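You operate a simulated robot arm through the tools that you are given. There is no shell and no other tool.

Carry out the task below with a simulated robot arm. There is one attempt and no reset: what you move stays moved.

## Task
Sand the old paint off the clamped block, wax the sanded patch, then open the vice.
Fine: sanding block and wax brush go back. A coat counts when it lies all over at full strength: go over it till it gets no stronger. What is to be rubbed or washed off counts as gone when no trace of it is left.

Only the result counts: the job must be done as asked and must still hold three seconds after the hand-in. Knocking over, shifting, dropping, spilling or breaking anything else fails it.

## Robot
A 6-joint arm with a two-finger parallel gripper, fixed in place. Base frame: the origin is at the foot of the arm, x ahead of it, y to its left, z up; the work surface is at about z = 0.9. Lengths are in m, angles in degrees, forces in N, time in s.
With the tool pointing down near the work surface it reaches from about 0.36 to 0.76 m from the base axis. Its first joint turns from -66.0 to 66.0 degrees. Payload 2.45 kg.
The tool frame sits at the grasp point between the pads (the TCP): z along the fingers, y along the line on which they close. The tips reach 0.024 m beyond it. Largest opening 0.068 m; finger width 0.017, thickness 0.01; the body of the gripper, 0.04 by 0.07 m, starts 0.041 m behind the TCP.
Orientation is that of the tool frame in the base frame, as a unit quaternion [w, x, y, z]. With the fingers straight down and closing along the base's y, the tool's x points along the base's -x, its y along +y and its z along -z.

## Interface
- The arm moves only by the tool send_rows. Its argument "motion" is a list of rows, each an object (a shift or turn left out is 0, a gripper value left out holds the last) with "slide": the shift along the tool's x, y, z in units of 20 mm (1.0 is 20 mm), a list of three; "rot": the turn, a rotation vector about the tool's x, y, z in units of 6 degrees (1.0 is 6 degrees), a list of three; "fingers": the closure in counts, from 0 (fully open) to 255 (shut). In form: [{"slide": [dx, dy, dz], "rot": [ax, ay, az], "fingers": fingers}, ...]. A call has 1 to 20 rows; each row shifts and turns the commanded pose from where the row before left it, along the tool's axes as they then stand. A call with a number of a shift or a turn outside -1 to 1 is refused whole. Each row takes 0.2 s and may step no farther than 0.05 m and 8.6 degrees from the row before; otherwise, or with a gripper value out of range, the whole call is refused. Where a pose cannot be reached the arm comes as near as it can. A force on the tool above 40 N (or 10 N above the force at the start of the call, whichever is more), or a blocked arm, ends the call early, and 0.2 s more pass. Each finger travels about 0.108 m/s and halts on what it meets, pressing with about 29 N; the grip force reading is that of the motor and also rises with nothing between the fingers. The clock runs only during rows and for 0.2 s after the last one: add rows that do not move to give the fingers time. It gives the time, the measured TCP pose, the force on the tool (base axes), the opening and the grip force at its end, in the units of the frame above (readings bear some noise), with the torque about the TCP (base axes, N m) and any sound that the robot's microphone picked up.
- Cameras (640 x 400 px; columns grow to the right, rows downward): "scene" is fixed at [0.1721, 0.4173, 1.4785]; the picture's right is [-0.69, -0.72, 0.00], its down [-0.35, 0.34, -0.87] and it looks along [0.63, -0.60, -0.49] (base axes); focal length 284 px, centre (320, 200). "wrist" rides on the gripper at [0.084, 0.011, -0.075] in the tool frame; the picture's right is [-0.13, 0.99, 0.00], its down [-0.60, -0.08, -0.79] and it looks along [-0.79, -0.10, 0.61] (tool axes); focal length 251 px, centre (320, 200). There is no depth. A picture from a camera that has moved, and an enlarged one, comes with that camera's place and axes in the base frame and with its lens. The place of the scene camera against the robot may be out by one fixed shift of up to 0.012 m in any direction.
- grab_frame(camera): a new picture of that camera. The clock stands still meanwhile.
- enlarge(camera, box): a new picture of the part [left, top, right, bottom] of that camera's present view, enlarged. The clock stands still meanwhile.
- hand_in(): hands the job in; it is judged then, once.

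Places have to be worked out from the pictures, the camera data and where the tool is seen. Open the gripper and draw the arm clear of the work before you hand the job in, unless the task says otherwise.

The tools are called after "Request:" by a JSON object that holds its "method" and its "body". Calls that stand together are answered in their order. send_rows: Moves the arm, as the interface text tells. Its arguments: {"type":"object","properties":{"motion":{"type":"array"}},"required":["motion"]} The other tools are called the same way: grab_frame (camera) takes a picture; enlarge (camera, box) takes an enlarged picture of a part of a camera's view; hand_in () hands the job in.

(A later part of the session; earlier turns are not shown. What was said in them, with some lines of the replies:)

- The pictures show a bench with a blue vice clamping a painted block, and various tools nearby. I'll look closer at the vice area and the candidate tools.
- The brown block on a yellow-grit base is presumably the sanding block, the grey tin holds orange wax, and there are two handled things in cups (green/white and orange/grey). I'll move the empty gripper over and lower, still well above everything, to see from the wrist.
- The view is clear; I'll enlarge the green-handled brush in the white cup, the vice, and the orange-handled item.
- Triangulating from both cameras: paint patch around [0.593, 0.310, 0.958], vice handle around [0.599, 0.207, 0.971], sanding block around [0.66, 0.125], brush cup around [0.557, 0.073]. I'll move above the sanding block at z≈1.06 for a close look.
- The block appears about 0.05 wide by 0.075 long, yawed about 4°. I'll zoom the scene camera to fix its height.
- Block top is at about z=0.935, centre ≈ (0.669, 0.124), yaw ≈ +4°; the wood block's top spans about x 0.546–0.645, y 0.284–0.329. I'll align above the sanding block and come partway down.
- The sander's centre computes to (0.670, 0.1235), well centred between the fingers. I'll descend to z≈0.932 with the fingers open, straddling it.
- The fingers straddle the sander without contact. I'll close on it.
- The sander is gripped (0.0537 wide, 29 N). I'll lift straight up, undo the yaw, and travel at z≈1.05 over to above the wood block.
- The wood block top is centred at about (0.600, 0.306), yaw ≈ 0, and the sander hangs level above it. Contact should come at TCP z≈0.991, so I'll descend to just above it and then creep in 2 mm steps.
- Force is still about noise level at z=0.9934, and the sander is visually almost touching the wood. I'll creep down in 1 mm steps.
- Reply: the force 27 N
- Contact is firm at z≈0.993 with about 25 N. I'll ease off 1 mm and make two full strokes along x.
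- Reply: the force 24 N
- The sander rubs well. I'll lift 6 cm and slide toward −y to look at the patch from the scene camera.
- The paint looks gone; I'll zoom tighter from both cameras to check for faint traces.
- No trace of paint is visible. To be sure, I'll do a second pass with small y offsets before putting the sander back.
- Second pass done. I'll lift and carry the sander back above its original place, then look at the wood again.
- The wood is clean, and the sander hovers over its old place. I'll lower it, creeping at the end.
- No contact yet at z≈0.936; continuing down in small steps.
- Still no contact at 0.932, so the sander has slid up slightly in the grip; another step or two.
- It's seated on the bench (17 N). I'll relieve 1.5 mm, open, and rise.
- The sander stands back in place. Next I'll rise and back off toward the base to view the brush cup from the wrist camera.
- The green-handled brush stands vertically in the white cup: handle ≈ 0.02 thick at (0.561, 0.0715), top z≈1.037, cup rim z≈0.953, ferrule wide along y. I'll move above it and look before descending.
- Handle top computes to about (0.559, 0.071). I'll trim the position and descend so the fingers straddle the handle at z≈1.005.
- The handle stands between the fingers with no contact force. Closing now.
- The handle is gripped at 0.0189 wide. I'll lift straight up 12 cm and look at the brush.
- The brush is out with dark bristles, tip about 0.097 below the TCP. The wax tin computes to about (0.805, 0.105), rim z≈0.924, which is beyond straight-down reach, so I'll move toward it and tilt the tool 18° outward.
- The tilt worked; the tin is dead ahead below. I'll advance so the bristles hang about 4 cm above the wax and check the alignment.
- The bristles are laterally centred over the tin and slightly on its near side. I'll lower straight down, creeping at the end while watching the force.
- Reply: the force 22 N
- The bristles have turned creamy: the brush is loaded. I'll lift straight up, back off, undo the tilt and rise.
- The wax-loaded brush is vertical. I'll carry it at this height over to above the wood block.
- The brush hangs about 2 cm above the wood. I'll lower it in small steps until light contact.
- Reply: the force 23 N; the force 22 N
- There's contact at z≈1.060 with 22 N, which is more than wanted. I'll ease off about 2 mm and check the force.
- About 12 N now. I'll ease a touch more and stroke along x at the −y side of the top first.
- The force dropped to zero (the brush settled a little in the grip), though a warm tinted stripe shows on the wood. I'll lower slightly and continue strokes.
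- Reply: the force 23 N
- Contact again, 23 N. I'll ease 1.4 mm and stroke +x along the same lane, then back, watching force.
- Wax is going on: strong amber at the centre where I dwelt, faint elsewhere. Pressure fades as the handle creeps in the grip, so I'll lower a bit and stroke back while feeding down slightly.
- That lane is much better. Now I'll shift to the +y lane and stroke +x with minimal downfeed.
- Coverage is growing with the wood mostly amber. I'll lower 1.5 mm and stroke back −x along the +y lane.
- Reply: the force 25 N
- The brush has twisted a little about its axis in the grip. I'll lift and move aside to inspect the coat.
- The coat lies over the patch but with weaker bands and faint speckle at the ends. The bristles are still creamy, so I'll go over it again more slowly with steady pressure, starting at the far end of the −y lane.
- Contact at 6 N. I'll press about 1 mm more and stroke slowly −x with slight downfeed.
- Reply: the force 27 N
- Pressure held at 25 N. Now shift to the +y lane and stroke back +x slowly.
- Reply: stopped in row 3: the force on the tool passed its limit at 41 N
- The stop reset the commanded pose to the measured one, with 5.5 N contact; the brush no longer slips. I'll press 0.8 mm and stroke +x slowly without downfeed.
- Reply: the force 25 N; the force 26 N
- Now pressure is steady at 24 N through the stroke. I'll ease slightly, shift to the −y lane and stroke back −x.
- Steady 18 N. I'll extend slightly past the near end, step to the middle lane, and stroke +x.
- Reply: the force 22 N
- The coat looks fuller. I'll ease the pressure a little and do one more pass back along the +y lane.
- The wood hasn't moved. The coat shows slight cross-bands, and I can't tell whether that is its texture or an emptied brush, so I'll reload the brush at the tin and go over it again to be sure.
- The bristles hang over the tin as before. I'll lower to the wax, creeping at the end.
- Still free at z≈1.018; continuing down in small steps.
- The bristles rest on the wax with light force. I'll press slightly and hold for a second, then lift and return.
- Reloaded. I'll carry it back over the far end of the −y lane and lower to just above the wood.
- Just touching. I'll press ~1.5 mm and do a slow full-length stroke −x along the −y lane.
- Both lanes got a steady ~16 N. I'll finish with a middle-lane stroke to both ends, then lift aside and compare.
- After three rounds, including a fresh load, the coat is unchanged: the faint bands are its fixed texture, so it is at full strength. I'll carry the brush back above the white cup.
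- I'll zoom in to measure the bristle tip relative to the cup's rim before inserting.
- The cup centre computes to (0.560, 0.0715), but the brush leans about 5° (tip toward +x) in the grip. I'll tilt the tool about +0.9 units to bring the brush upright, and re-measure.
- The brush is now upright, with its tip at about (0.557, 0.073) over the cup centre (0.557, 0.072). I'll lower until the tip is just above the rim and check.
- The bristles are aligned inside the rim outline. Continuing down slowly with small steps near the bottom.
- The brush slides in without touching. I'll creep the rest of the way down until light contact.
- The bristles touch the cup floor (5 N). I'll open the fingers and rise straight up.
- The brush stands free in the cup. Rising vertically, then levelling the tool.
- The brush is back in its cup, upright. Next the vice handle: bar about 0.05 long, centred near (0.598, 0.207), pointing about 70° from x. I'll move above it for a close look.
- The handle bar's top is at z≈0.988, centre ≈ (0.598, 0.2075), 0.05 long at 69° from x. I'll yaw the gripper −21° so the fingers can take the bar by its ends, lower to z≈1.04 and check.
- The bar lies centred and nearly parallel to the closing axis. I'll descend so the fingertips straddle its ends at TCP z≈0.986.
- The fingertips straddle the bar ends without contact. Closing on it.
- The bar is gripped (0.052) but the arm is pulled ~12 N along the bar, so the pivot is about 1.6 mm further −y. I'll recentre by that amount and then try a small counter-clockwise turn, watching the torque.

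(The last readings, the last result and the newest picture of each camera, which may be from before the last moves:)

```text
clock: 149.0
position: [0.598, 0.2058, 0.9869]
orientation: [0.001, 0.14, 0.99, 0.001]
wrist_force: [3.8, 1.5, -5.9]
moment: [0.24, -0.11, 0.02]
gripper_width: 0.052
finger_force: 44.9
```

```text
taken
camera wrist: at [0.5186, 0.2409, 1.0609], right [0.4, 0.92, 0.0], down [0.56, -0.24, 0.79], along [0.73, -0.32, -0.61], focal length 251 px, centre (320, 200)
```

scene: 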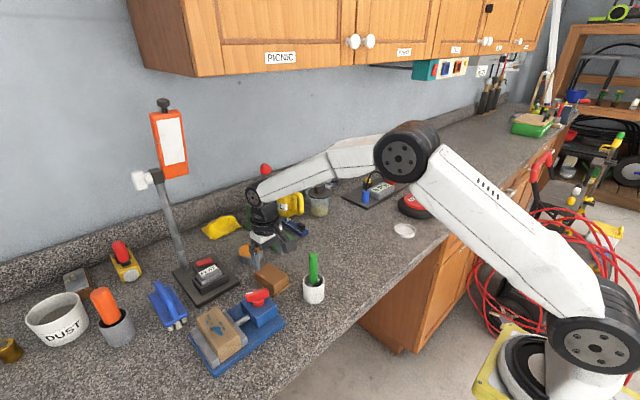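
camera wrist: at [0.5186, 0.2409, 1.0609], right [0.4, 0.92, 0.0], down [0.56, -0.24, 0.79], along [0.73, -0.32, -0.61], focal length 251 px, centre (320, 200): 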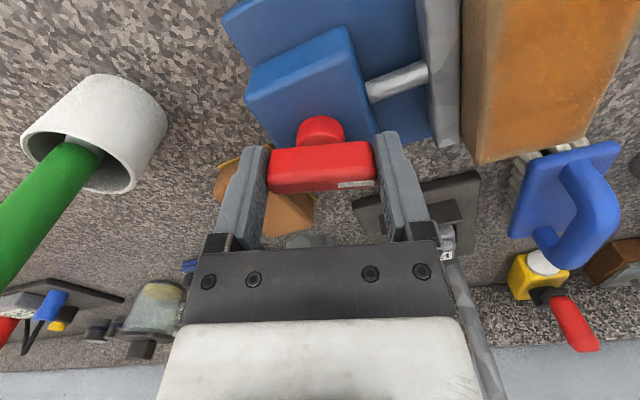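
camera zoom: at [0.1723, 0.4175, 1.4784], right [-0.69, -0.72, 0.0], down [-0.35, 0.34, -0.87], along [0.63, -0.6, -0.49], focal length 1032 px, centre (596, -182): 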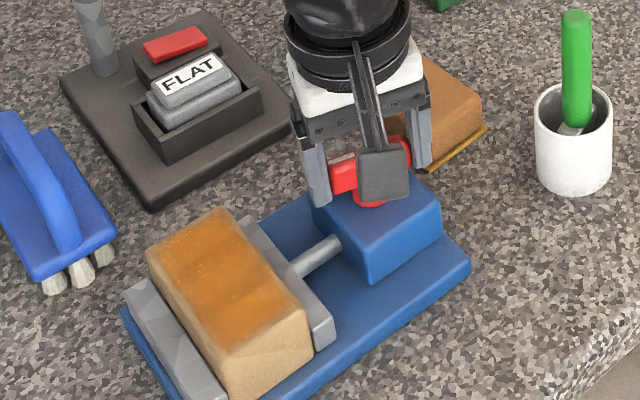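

The handle turned along with almost no torque. I'll continue counter-clockwise another ~19° and look at the jaw.

Request:
{"method": "send_rows", "body": {"motion": [{"rot": [0, 0, -0.8]}, {"rot": [0, 0, -0.8]}, {"rot": [0, 0, -0.8]}, {"rot": [0, 0, -0.8]}, {"slide": [0, 0, 0]}]}}

Request:
{"method": "enlarge", "body": {"camera": "scene", "box": [180, 250, 308, 360]}}

Request:
{"method": "grab_frame", "body": {"camera": "wrist"}}

```text
clock: 150.2
position: [0.5972, 0.205, 0.9854]
orientation: [0.0, -0.027, 1.0, -0.001]
wrist_force: [3.8, -3.3, -3.5]
moment: [0.3, -0.28, 0.0]
gripper_width: 0.0518
finger_force: 44.9
```

```text
3.64 times, centred on (244, 305) of scene
camera zoom: at [0.1722, 0.4172, 1.4785], right [-0.69, -0.72, 0.0], down [-0.35, 0.34, -0.87], along [0.63, -0.6, -0.49], focal length 1032 px, centre (596, -182)
```

zoom: 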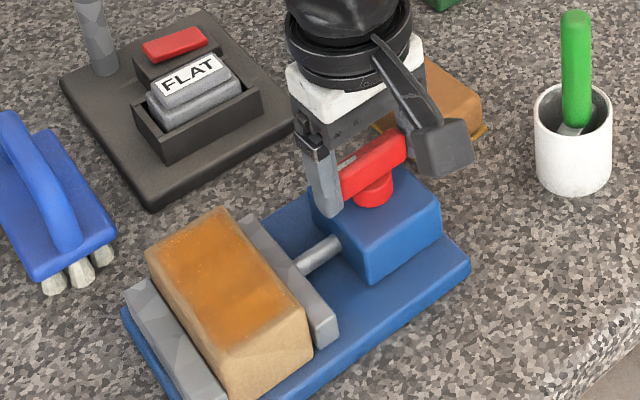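

```text
taken
camera wrist: at [0.5117, 0.2127, 1.061], right [0.08, 1.0, 0.0], down [0.61, -0.05, 0.79], along [0.79, -0.06, -0.61], focal length 251 px, centre (320, 200)
```

wrist: 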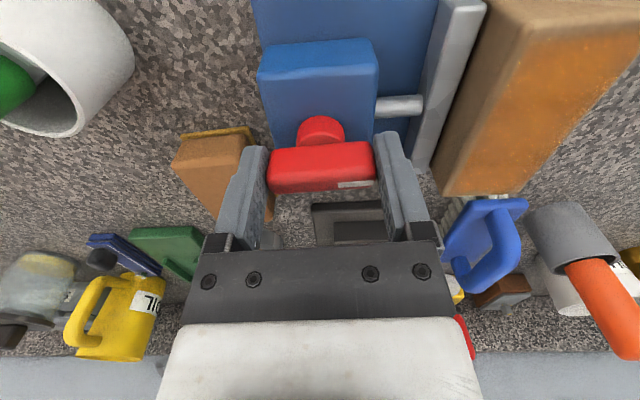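

A gap is appearing between the right jaw and the wood: counter-clockwise opens it. I'll keep turning.

Request:
{"method": "send_rows", "body": {"motion": [{"rot": [0, 0, -0.8]}, {"rot": [0, 0, -0.8]}, {"rot": [0, 0, -0.8]}, {"rot": [0, 0, -0.8]}, {"rot": [0, 0, -0.8]}, {"rot": [0, 0, -0.8]}, {"slide": [0, 0, 0]}]}}

Request:
{"method": "enlarge", "body": {"camera": "scene", "box": [180, 250, 308, 360]}}

Request:
{"method": "grab_frame", "body": {"camera": "wrist"}}

```text
clock: 151.8
position: [0.5972, 0.2038, 0.986]
orientation: [0.001, -0.275, 0.961, -0.001]
wrist_force: [8.0, -20.4, -5.9]
moment: [0.08, -0.56, -0.05]
gripper_width: 0.052
finger_force: 45.1
```

```text
3.64 times, centred on (244, 305) of scene
camera zoom: at [0.1724, 0.4167, 1.4786], right [-0.69, -0.72, 0.0], down [-0.35, 0.34, -0.87], along [0.63, -0.6, -0.49], focal length 1032 px, centre (596, -182)
```

zoom: 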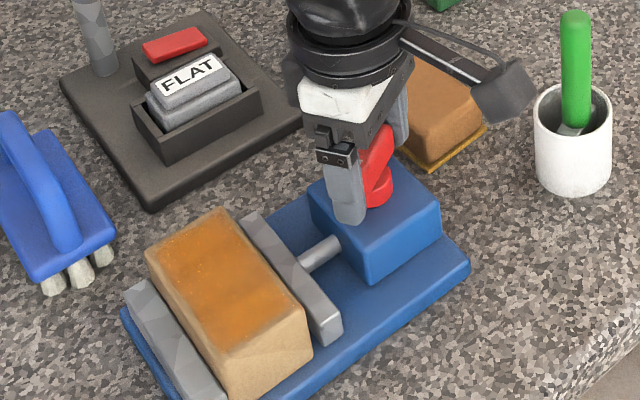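

```text
taken
camera wrist: at [0.5195, 0.1698, 1.0611], right [-0.41, 0.91, 0.0], down [0.55, 0.25, 0.79], along [0.72, 0.33, -0.61], focal length 251 px, centre (320, 200)
```

wrist: 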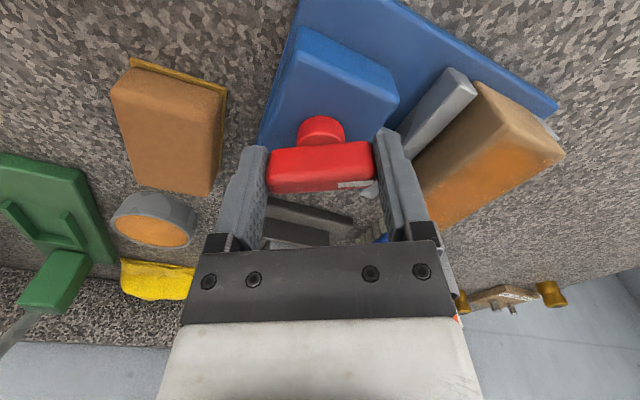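

The jaw keeps opening. A side load of about 20 N has built up from centre offset, so I'll recentre by ~2.6 mm before turning further.

Request:
{"method": "send_rows", "body": {"motion": [{"slide": [0.025, -0.13, 0]}, {"slide": [0, 0, 0]}]}}

Request:
{"method": "send_rows", "body": {"motion": [{"rot": [0, 0, -0.8]}, {"rot": [0, 0, -0.8]}, {"rot": [0, 0, -0.8]}, {"slide": [0, 0, 0]}]}}

Request:
{"method": "enlarge", "body": {"camera": "scene", "box": [180, 250, 308, 360]}}

```text
clock: 152.4
position: [0.5988, 0.2031, 0.9862]
orientation: [0.0, -0.275, 0.961, 0.0]
wrist_force: [2.6, -6.1, -4.1]
moment: [-0.7, -0.12, 0.03]
gripper_width: 0.0521
finger_force: 45.0
```

```text
clock: 153.4
position: [0.5983, 0.203, 0.986]
orientation: [0.0, -0.393, 0.92, 0.001]
wrist_force: [3.0, -4.6, 0.1]
moment: [0.01, 1.11, 0.01]
gripper_width: 0.052
finger_force: 44.7
```

```text
3.64 times, centred on (244, 305) of scene
camera zoom: at [0.1722, 0.4172, 1.4785], right [-0.69, -0.72, 0.0], down [-0.35, 0.34, -0.87], along [0.63, -0.6, -0.49], focal length 1032 px, centre (596, -182)
```

zoom: 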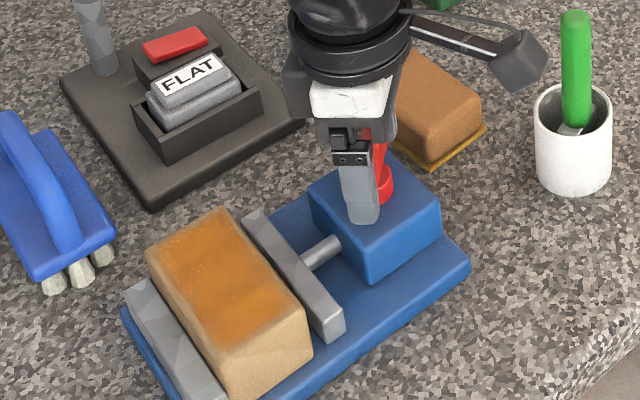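

The jaw gap is widening and side loads are small. Continuing the turn.

Request:
{"method": "send_rows", "body": {"motion": [{"rot": [0, 0, -0.8]}, {"rot": [0, 0, -0.8]}, {"rot": [0, 0, -0.8]}, {"rot": [0, 0, -0.8]}, {"slide": [0, 0, 0]}]}}

Request:
{"method": "enlarge", "body": {"camera": "scene", "box": [180, 250, 308, 360]}}

Request:
{"method": "grab_frame", "body": {"camera": "wrist"}}

```text
clock: 154.6
position: [0.5996, 0.2027, 0.985]
orientation: [0.0, -0.541, 0.841, 0.0]
wrist_force: [12.4, -8.1, -4.0]
moment: [0.1, 0.51, -0.01]
gripper_width: 0.0519
finger_force: 44.8
```

```text
3.64 times, centred on (244, 305) of scene
camera zoom: at [0.1725, 0.4171, 1.4785], right [-0.69, -0.72, 0.0], down [-0.35, 0.34, -0.87], along [0.63, -0.6, -0.49], focal length 1032 px, centre (596, -182)
```

zoom: 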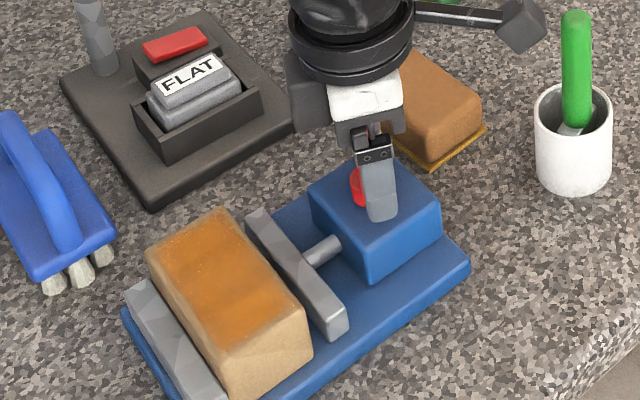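

```text
taken
camera wrist: at [0.5529, 0.1318, 1.061], right [-0.85, 0.53, 0.0], down [0.32, 0.52, 0.79], along [0.42, 0.67, -0.61], focal length 251 px, centre (320, 200)
```

wrist: 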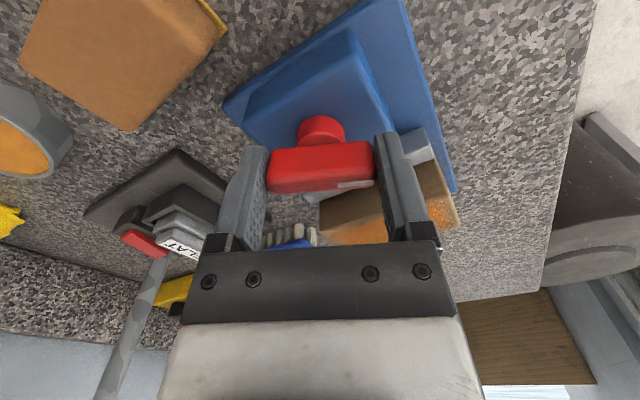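

About 86° turned, jaw clearly open. I'll recentre slightly and continue gently to find whether there's a stop.

Request:
{"method": "send_rows", "body": {"motion": [{"slide": [0.015, -0.08, 0]}, {"rot": [0, 0, -0.6]}, {"rot": [0, 0, -0.6]}, {"slide": [0, 0, 0]}]}}

Request:
{"method": "send_rows", "body": {"motion": [{"rot": [0, 0, -0.6]}, {"rot": [0, 0, -0.6]}, {"slide": [0, 0, 0]}]}}

Request:
{"method": "enlarge", "body": {"camera": "scene", "box": [180, 250, 308, 360]}}

Request:
{"method": "grab_frame", "body": {"camera": "wrist"}}

```text
clock: 155.6
position: [0.5989, 0.2021, 0.9879]
orientation: [-0.001, -0.593, 0.805, 0.0]
wrist_force: [2.2, 0.6, -2.4]
moment: [0.47, -0.19, 0.01]
gripper_width: 0.0516
finger_force: 44.9
```

```text
clock: 156.4
position: [0.6, 0.2018, 0.9867]
orientation: [-0.001, -0.642, 0.767, 0.001]
wrist_force: [4.7, 3.8, -2.4]
moment: [0.63, 0.73, -0.03]
gripper_width: 0.052
finger_force: 45.6
```

```text
3.64 times, centred on (244, 305) of scene
camera zoom: at [0.1723, 0.4175, 1.4784], right [-0.69, -0.72, 0.0], down [-0.35, 0.34, -0.87], along [0.63, -0.6, -0.49], focal length 1032 px, centre (596, -182)
```

zoom: 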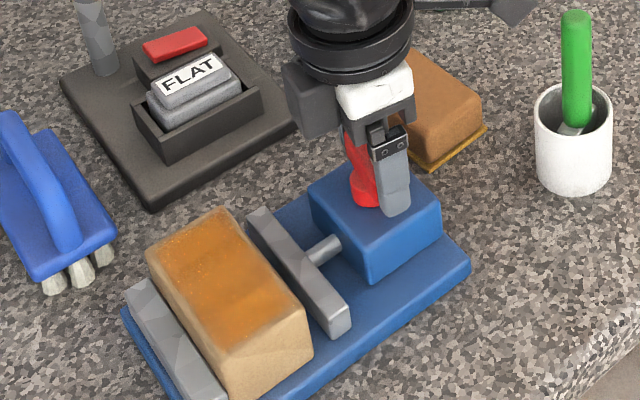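

```text
taken
camera wrist: at [0.5731, 0.1227, 1.0611], right [-0.95, 0.3, 0.0], down [0.18, 0.58, 0.79], along [0.24, 0.76, -0.61], focal length 251 px, centre (320, 200)
```

wrist: 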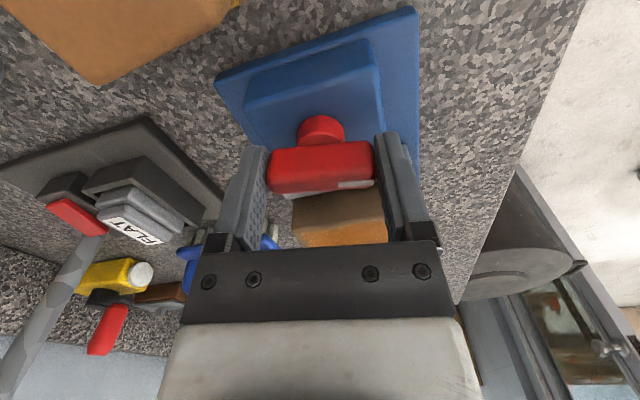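

Still free-turning and the jaw keeps opening (about 101° so far). Continuing.

Request:
{"method": "send_rows", "body": {"motion": [{"rot": [0, 0, -0.7]}, {"rot": [0, 0, -0.7]}, {"rot": [0, 0, -0.7]}, {"slide": [0, 0, 0]}]}}

Request:
{"method": "send_rows", "body": {"motion": [{"rot": [0, 0, -0.7]}, {"rot": [0, 0, -0.7]}, {"rot": [0, 0, -0.7]}, {"slide": [0, 0, 0]}]}}

Request:
{"method": "enlarge", "body": {"camera": "scene", "box": [180, 250, 308, 360]}}

```text
clock: 157.4
position: [0.6005, 0.202, 0.9854]
orientation: [-0.001, 0.721, -0.693, 0.0]
wrist_force: [11.5, -0.6, -5.3]
moment: [0.59, 0.19, -1.39]
gripper_width: 0.0521
finger_force: 45.2
```

```text
clock: 158.4
position: [0.6007, 0.202, 0.986]
orientation: [-0.001, 0.794, -0.608, 0.001]
wrist_force: [24.3, -7.2, -2.9]
moment: [-0.59, 0.34, -0.93]
gripper_width: 0.0534
finger_force: 45.3
```

```text
3.64 times, centred on (244, 305) of scene
camera zoom: at [0.1729, 0.4172, 1.4784], right [-0.69, -0.72, 0.0], down [-0.35, 0.34, -0.87], along [0.63, -0.6, -0.49], focal length 1032 px, centre (596, -182)
```

zoom: 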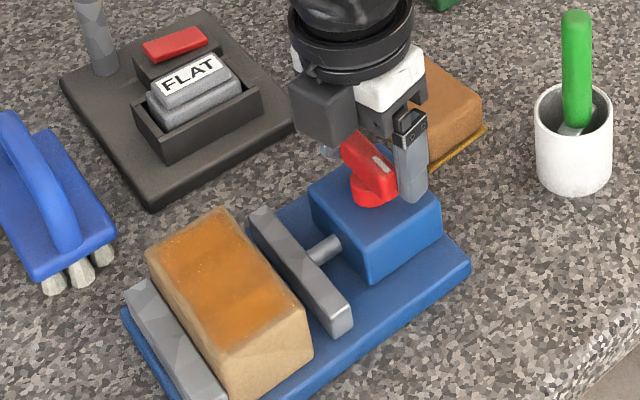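

The torque jumped to about −1.4 N·m and the fingers began slipping on the bar: the handle is at its stop, fully open. I'll open the fingers and rise straight up.

Request:
{"method": "send_rows", "body": {"motion": [{"fingers": 0}, {"fingers": 0}, {"fingers": 0}]}}

Request:
{"method": "grab_frame", "body": {"camera": "wrist"}}

Request:
{"method": "enlarge", "body": {"camera": "scene", "box": [180, 250, 308, 360]}}

```text
clock: 159.2
position: [0.5993, 0.2014, 0.9858]
orientation: [0.0, 0.793, -0.609, -0.001]
wrist_force: [-0.6, 0.4, -0.2]
moment: [-0.03, 0.02, -0.01]
gripper_width: 0.0678
finger_force: 0.0
```

```text
taken
camera wrist: at [0.6092, 0.1193, 1.0609], right [-0.99, -0.13, 0.0], down [-0.08, 0.6, 0.79], along [-0.11, 0.79, -0.61], focal length 251 px, centre (320, 200)
```

wrist: 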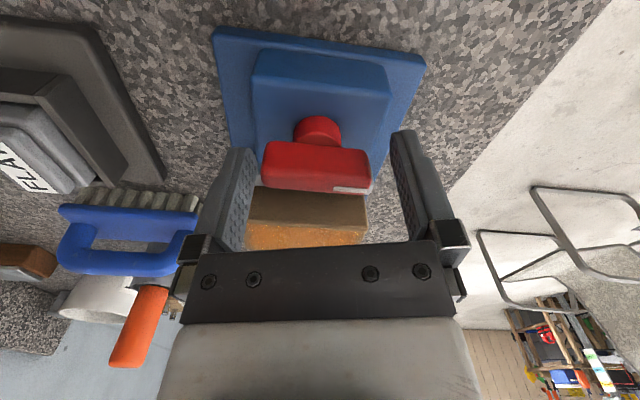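

```text
3.64 times, centred on (244, 305) of scene
camera zoom: at [0.172, 0.4173, 1.4785], right [-0.69, -0.72, 0.0], down [-0.35, 0.34, -0.87], along [0.63, -0.6, -0.49], focal length 1032 px, centre (596, -182)
```

zoom: 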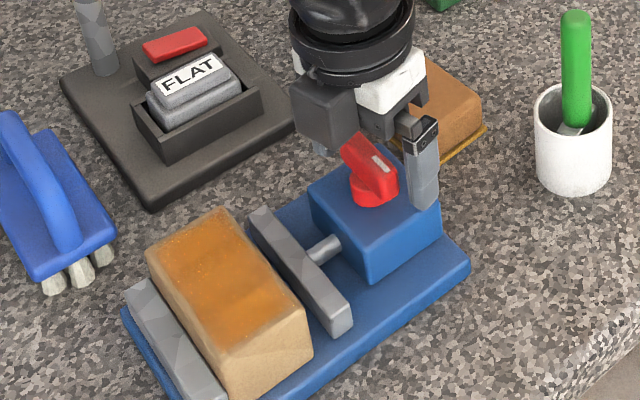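

The fingers are free of the bar and the jaw stands clear of the wood. Rising straight up and then turning the wrist back.

Request:
{"method": "send_rows", "body": {"motion": [{"slide": [0, 0, -0.5]}, {"slide": [0, 0, -1]}, {"slide": [0, 0, -1]}, {"slide": [0, 0, -1]}, {"slide": [0, 0, -1]}, {"slide": [0, 0, -1]}, {"slide": [0, 0, -1]}, {"slide": [0, 0, -1]}, {"slide": [0, 0, -1]}, {"slide": [0, 0, -1]}, {"slide": [0, 0, 0]}]}}

Request:
{"method": "enlarge", "body": {"camera": "scene", "box": [180, 250, 308, 360]}}

Request:
{"method": "grab_frame", "body": {"camera": "scene"}}

```text
clock: 161.6
position: [0.5995, 0.2015, 1.1756]
orientation: [-0.001, 0.793, -0.609, 0.001]
wrist_force: [1.2, -0.2, 0.1]
moment: [0.02, 0.0, 0.0]
gripper_width: 0.068
finger_force: 0.0
```

```text
3.64 times, centred on (244, 305) of scene
camera zoom: at [0.1721, 0.4173, 1.4785], right [-0.69, -0.72, 0.0], down [-0.35, 0.34, -0.87], along [0.63, -0.6, -0.49], focal length 1032 px, centre (596, -182)
```

zoom: 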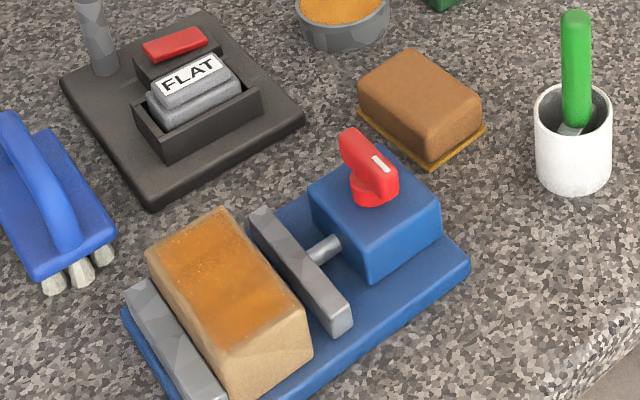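

```text
taken
```

scene: 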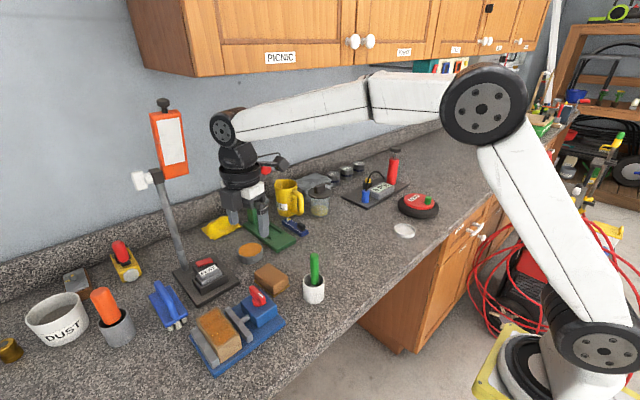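

The vice is open, with sander, brush and tin in place. One last close look at the coat and the brush cup before retreating.

Request:
{"method": "enlarge", "body": {"camera": "scene", "box": [198, 298, 262, 348]}}

Request:
{"method": "send_rows", "body": {"motion": [{"slide": [0, 0, -1], "rot": [0, 0, 1]}, {"slide": [0, 0, -1], "rot": [0, 0, 1]}, {"slide": [0, 0, -1], "rot": [0, 0, 1]}, {"slide": [0, 0, -1], "rot": [0, 0, 1]}, {"slide": [0, 0, -1], "rot": [0, 0, 1]}, {"rot": [0, 0, 1]}, {"rot": [0, 0, 1]}, {"rot": [0, 0, 1]}, {"rot": [0, 0, 1]}, {"rot": [0, 0, 1]}, {"rot": [0, 0, 1]}, {"rot": [0, 0, 1]}, {"rot": [0, 0, 1]}, {"rot": [0, 0, 1]}, {"rot": [0, 0, 1]}, {"rot": [0, 0, 1]}, {"rot": [0, 0, 1]}, {"rot": [0, 0, 0.5]}, {"slide": [0, 0, 0]}]}}

Request:
{"method": "grab_frame", "body": {"camera": "wrist"}}

```text
8.00 times, centred on (230, 323) of scene
camera zoom: at [0.1721, 0.4173, 1.4785], right [-0.69, -0.72, 0.0], down [-0.35, 0.34, -0.87], along [0.63, -0.6, -0.49], focal length 2270 px, centre (1040, -784)
```

zoom: 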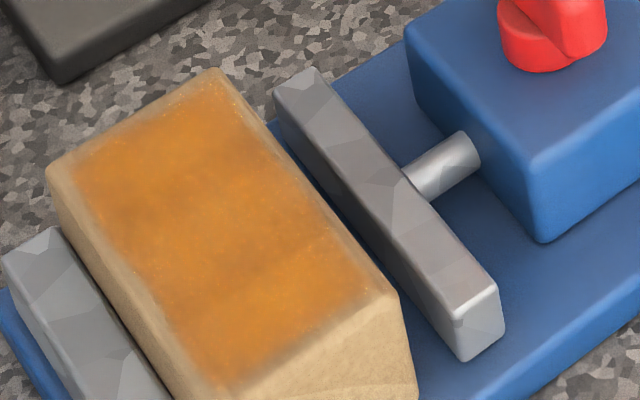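

```text
clock: 165.6
position: [0.599, 0.2022, 1.2753]
orientation: [0.0, 0.001, 1.0, 0.0]
wrist_force: [0.1, 0.5, -0.3]
moment: [-0.04, 0.02, 0.02]
gripper_width: 0.068
finger_force: 0.1
```

```text
taken
camera wrist: at [0.5143, 0.2143, 1.3512], right [0.13, 0.99, 0.0], down [0.6, -0.08, 0.79], along [0.79, -0.1, -0.61], focal length 251 px, centre (320, 200)
```

wrist: 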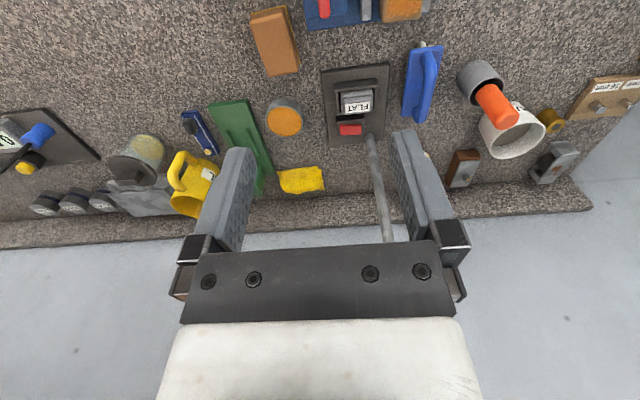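

Everything looks in order; the arm is well above the work. I'll draw back toward the base and take a final overview.

Request:
{"method": "send_rows", "body": {"motion": [{"slide": [1, -1, 0]}, {"slide": [1, -1, 0]}, {"slide": [1, -1, 0]}, {"slide": [1, -1, 0]}, {"slide": [1, -1, 0]}, {"slide": [1, -1, 0]}, {"slide": [1, -1, 0]}, {"slide": [0, -1, 0]}, {"slide": [0, 0, 0]}]}}

Request:
{"method": "grab_frame", "body": {"camera": "scene"}}

Request:
{"method": "enlarge", "body": {"camera": "scene", "box": [150, 220, 350, 380]}}

```text
clock: 167.6
position: [0.4583, 0.0423, 1.2747]
orientation: [0.0, 0.0, 1.0, 0.0]
wrist_force: [-0.3, -0.3, 0.9]
moment: [0.01, -0.01, -0.05]
gripper_width: 0.0679
finger_force: 0.0
```

```text
taken
```

scene: 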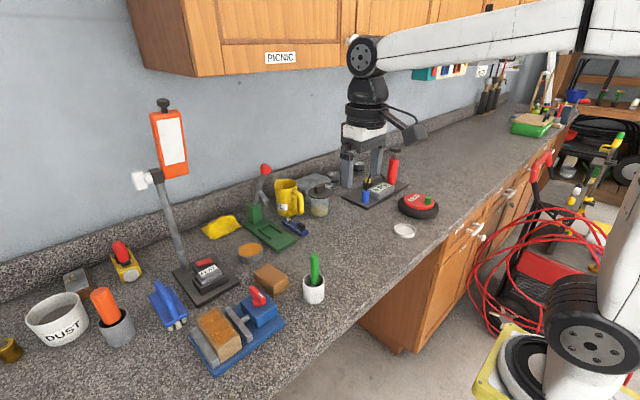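

```text
2.50 times, centred on (250, 300) of scene
camera zoom: at [0.1721, 0.4173, 1.4785], right [-0.69, -0.72, 0.0], down [-0.35, 0.34, -0.87], along [0.63, -0.6, -0.49], focal length 709 px, centre (495, -50)
```

zoom: 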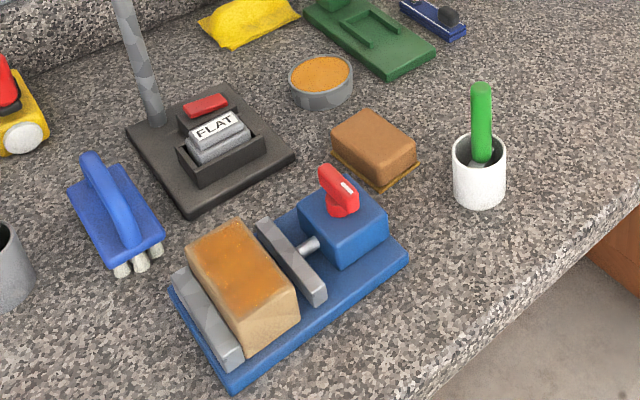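

The paint is gone and the patch is evenly waxed. The sander and brush are back in place, the vice is open, and the arm is clear with the gripper open. Handing in.

Request:
{"method": "hand_in", "body": {}}

```text
The job is handed in.
```

I sanded the block, waxed the patch and opened the vice, then handed the job in. I haven't seen the verdict.

- **Sanding:** no paint is visible on the block after two passes, checked close up from both cameras.
- **Wax:** the coat covers the whole patch. I reloaded the brush and went over it again, and it got no stronger. Faint bands remain, and because they didn't change with more passes I took them as the wax's own texture.
- **Vice:** I turned the handle counter-clockwise about 110° until it hit its stop, and the jaw is now clear of the block.
- **Put back:** the sanding block is in its place and the brush stands upright in its white cup, turned about 20° from how it stood before.

Nothing else looked knocked over or moved in the final picture, and the arm was clear with the gripper open.
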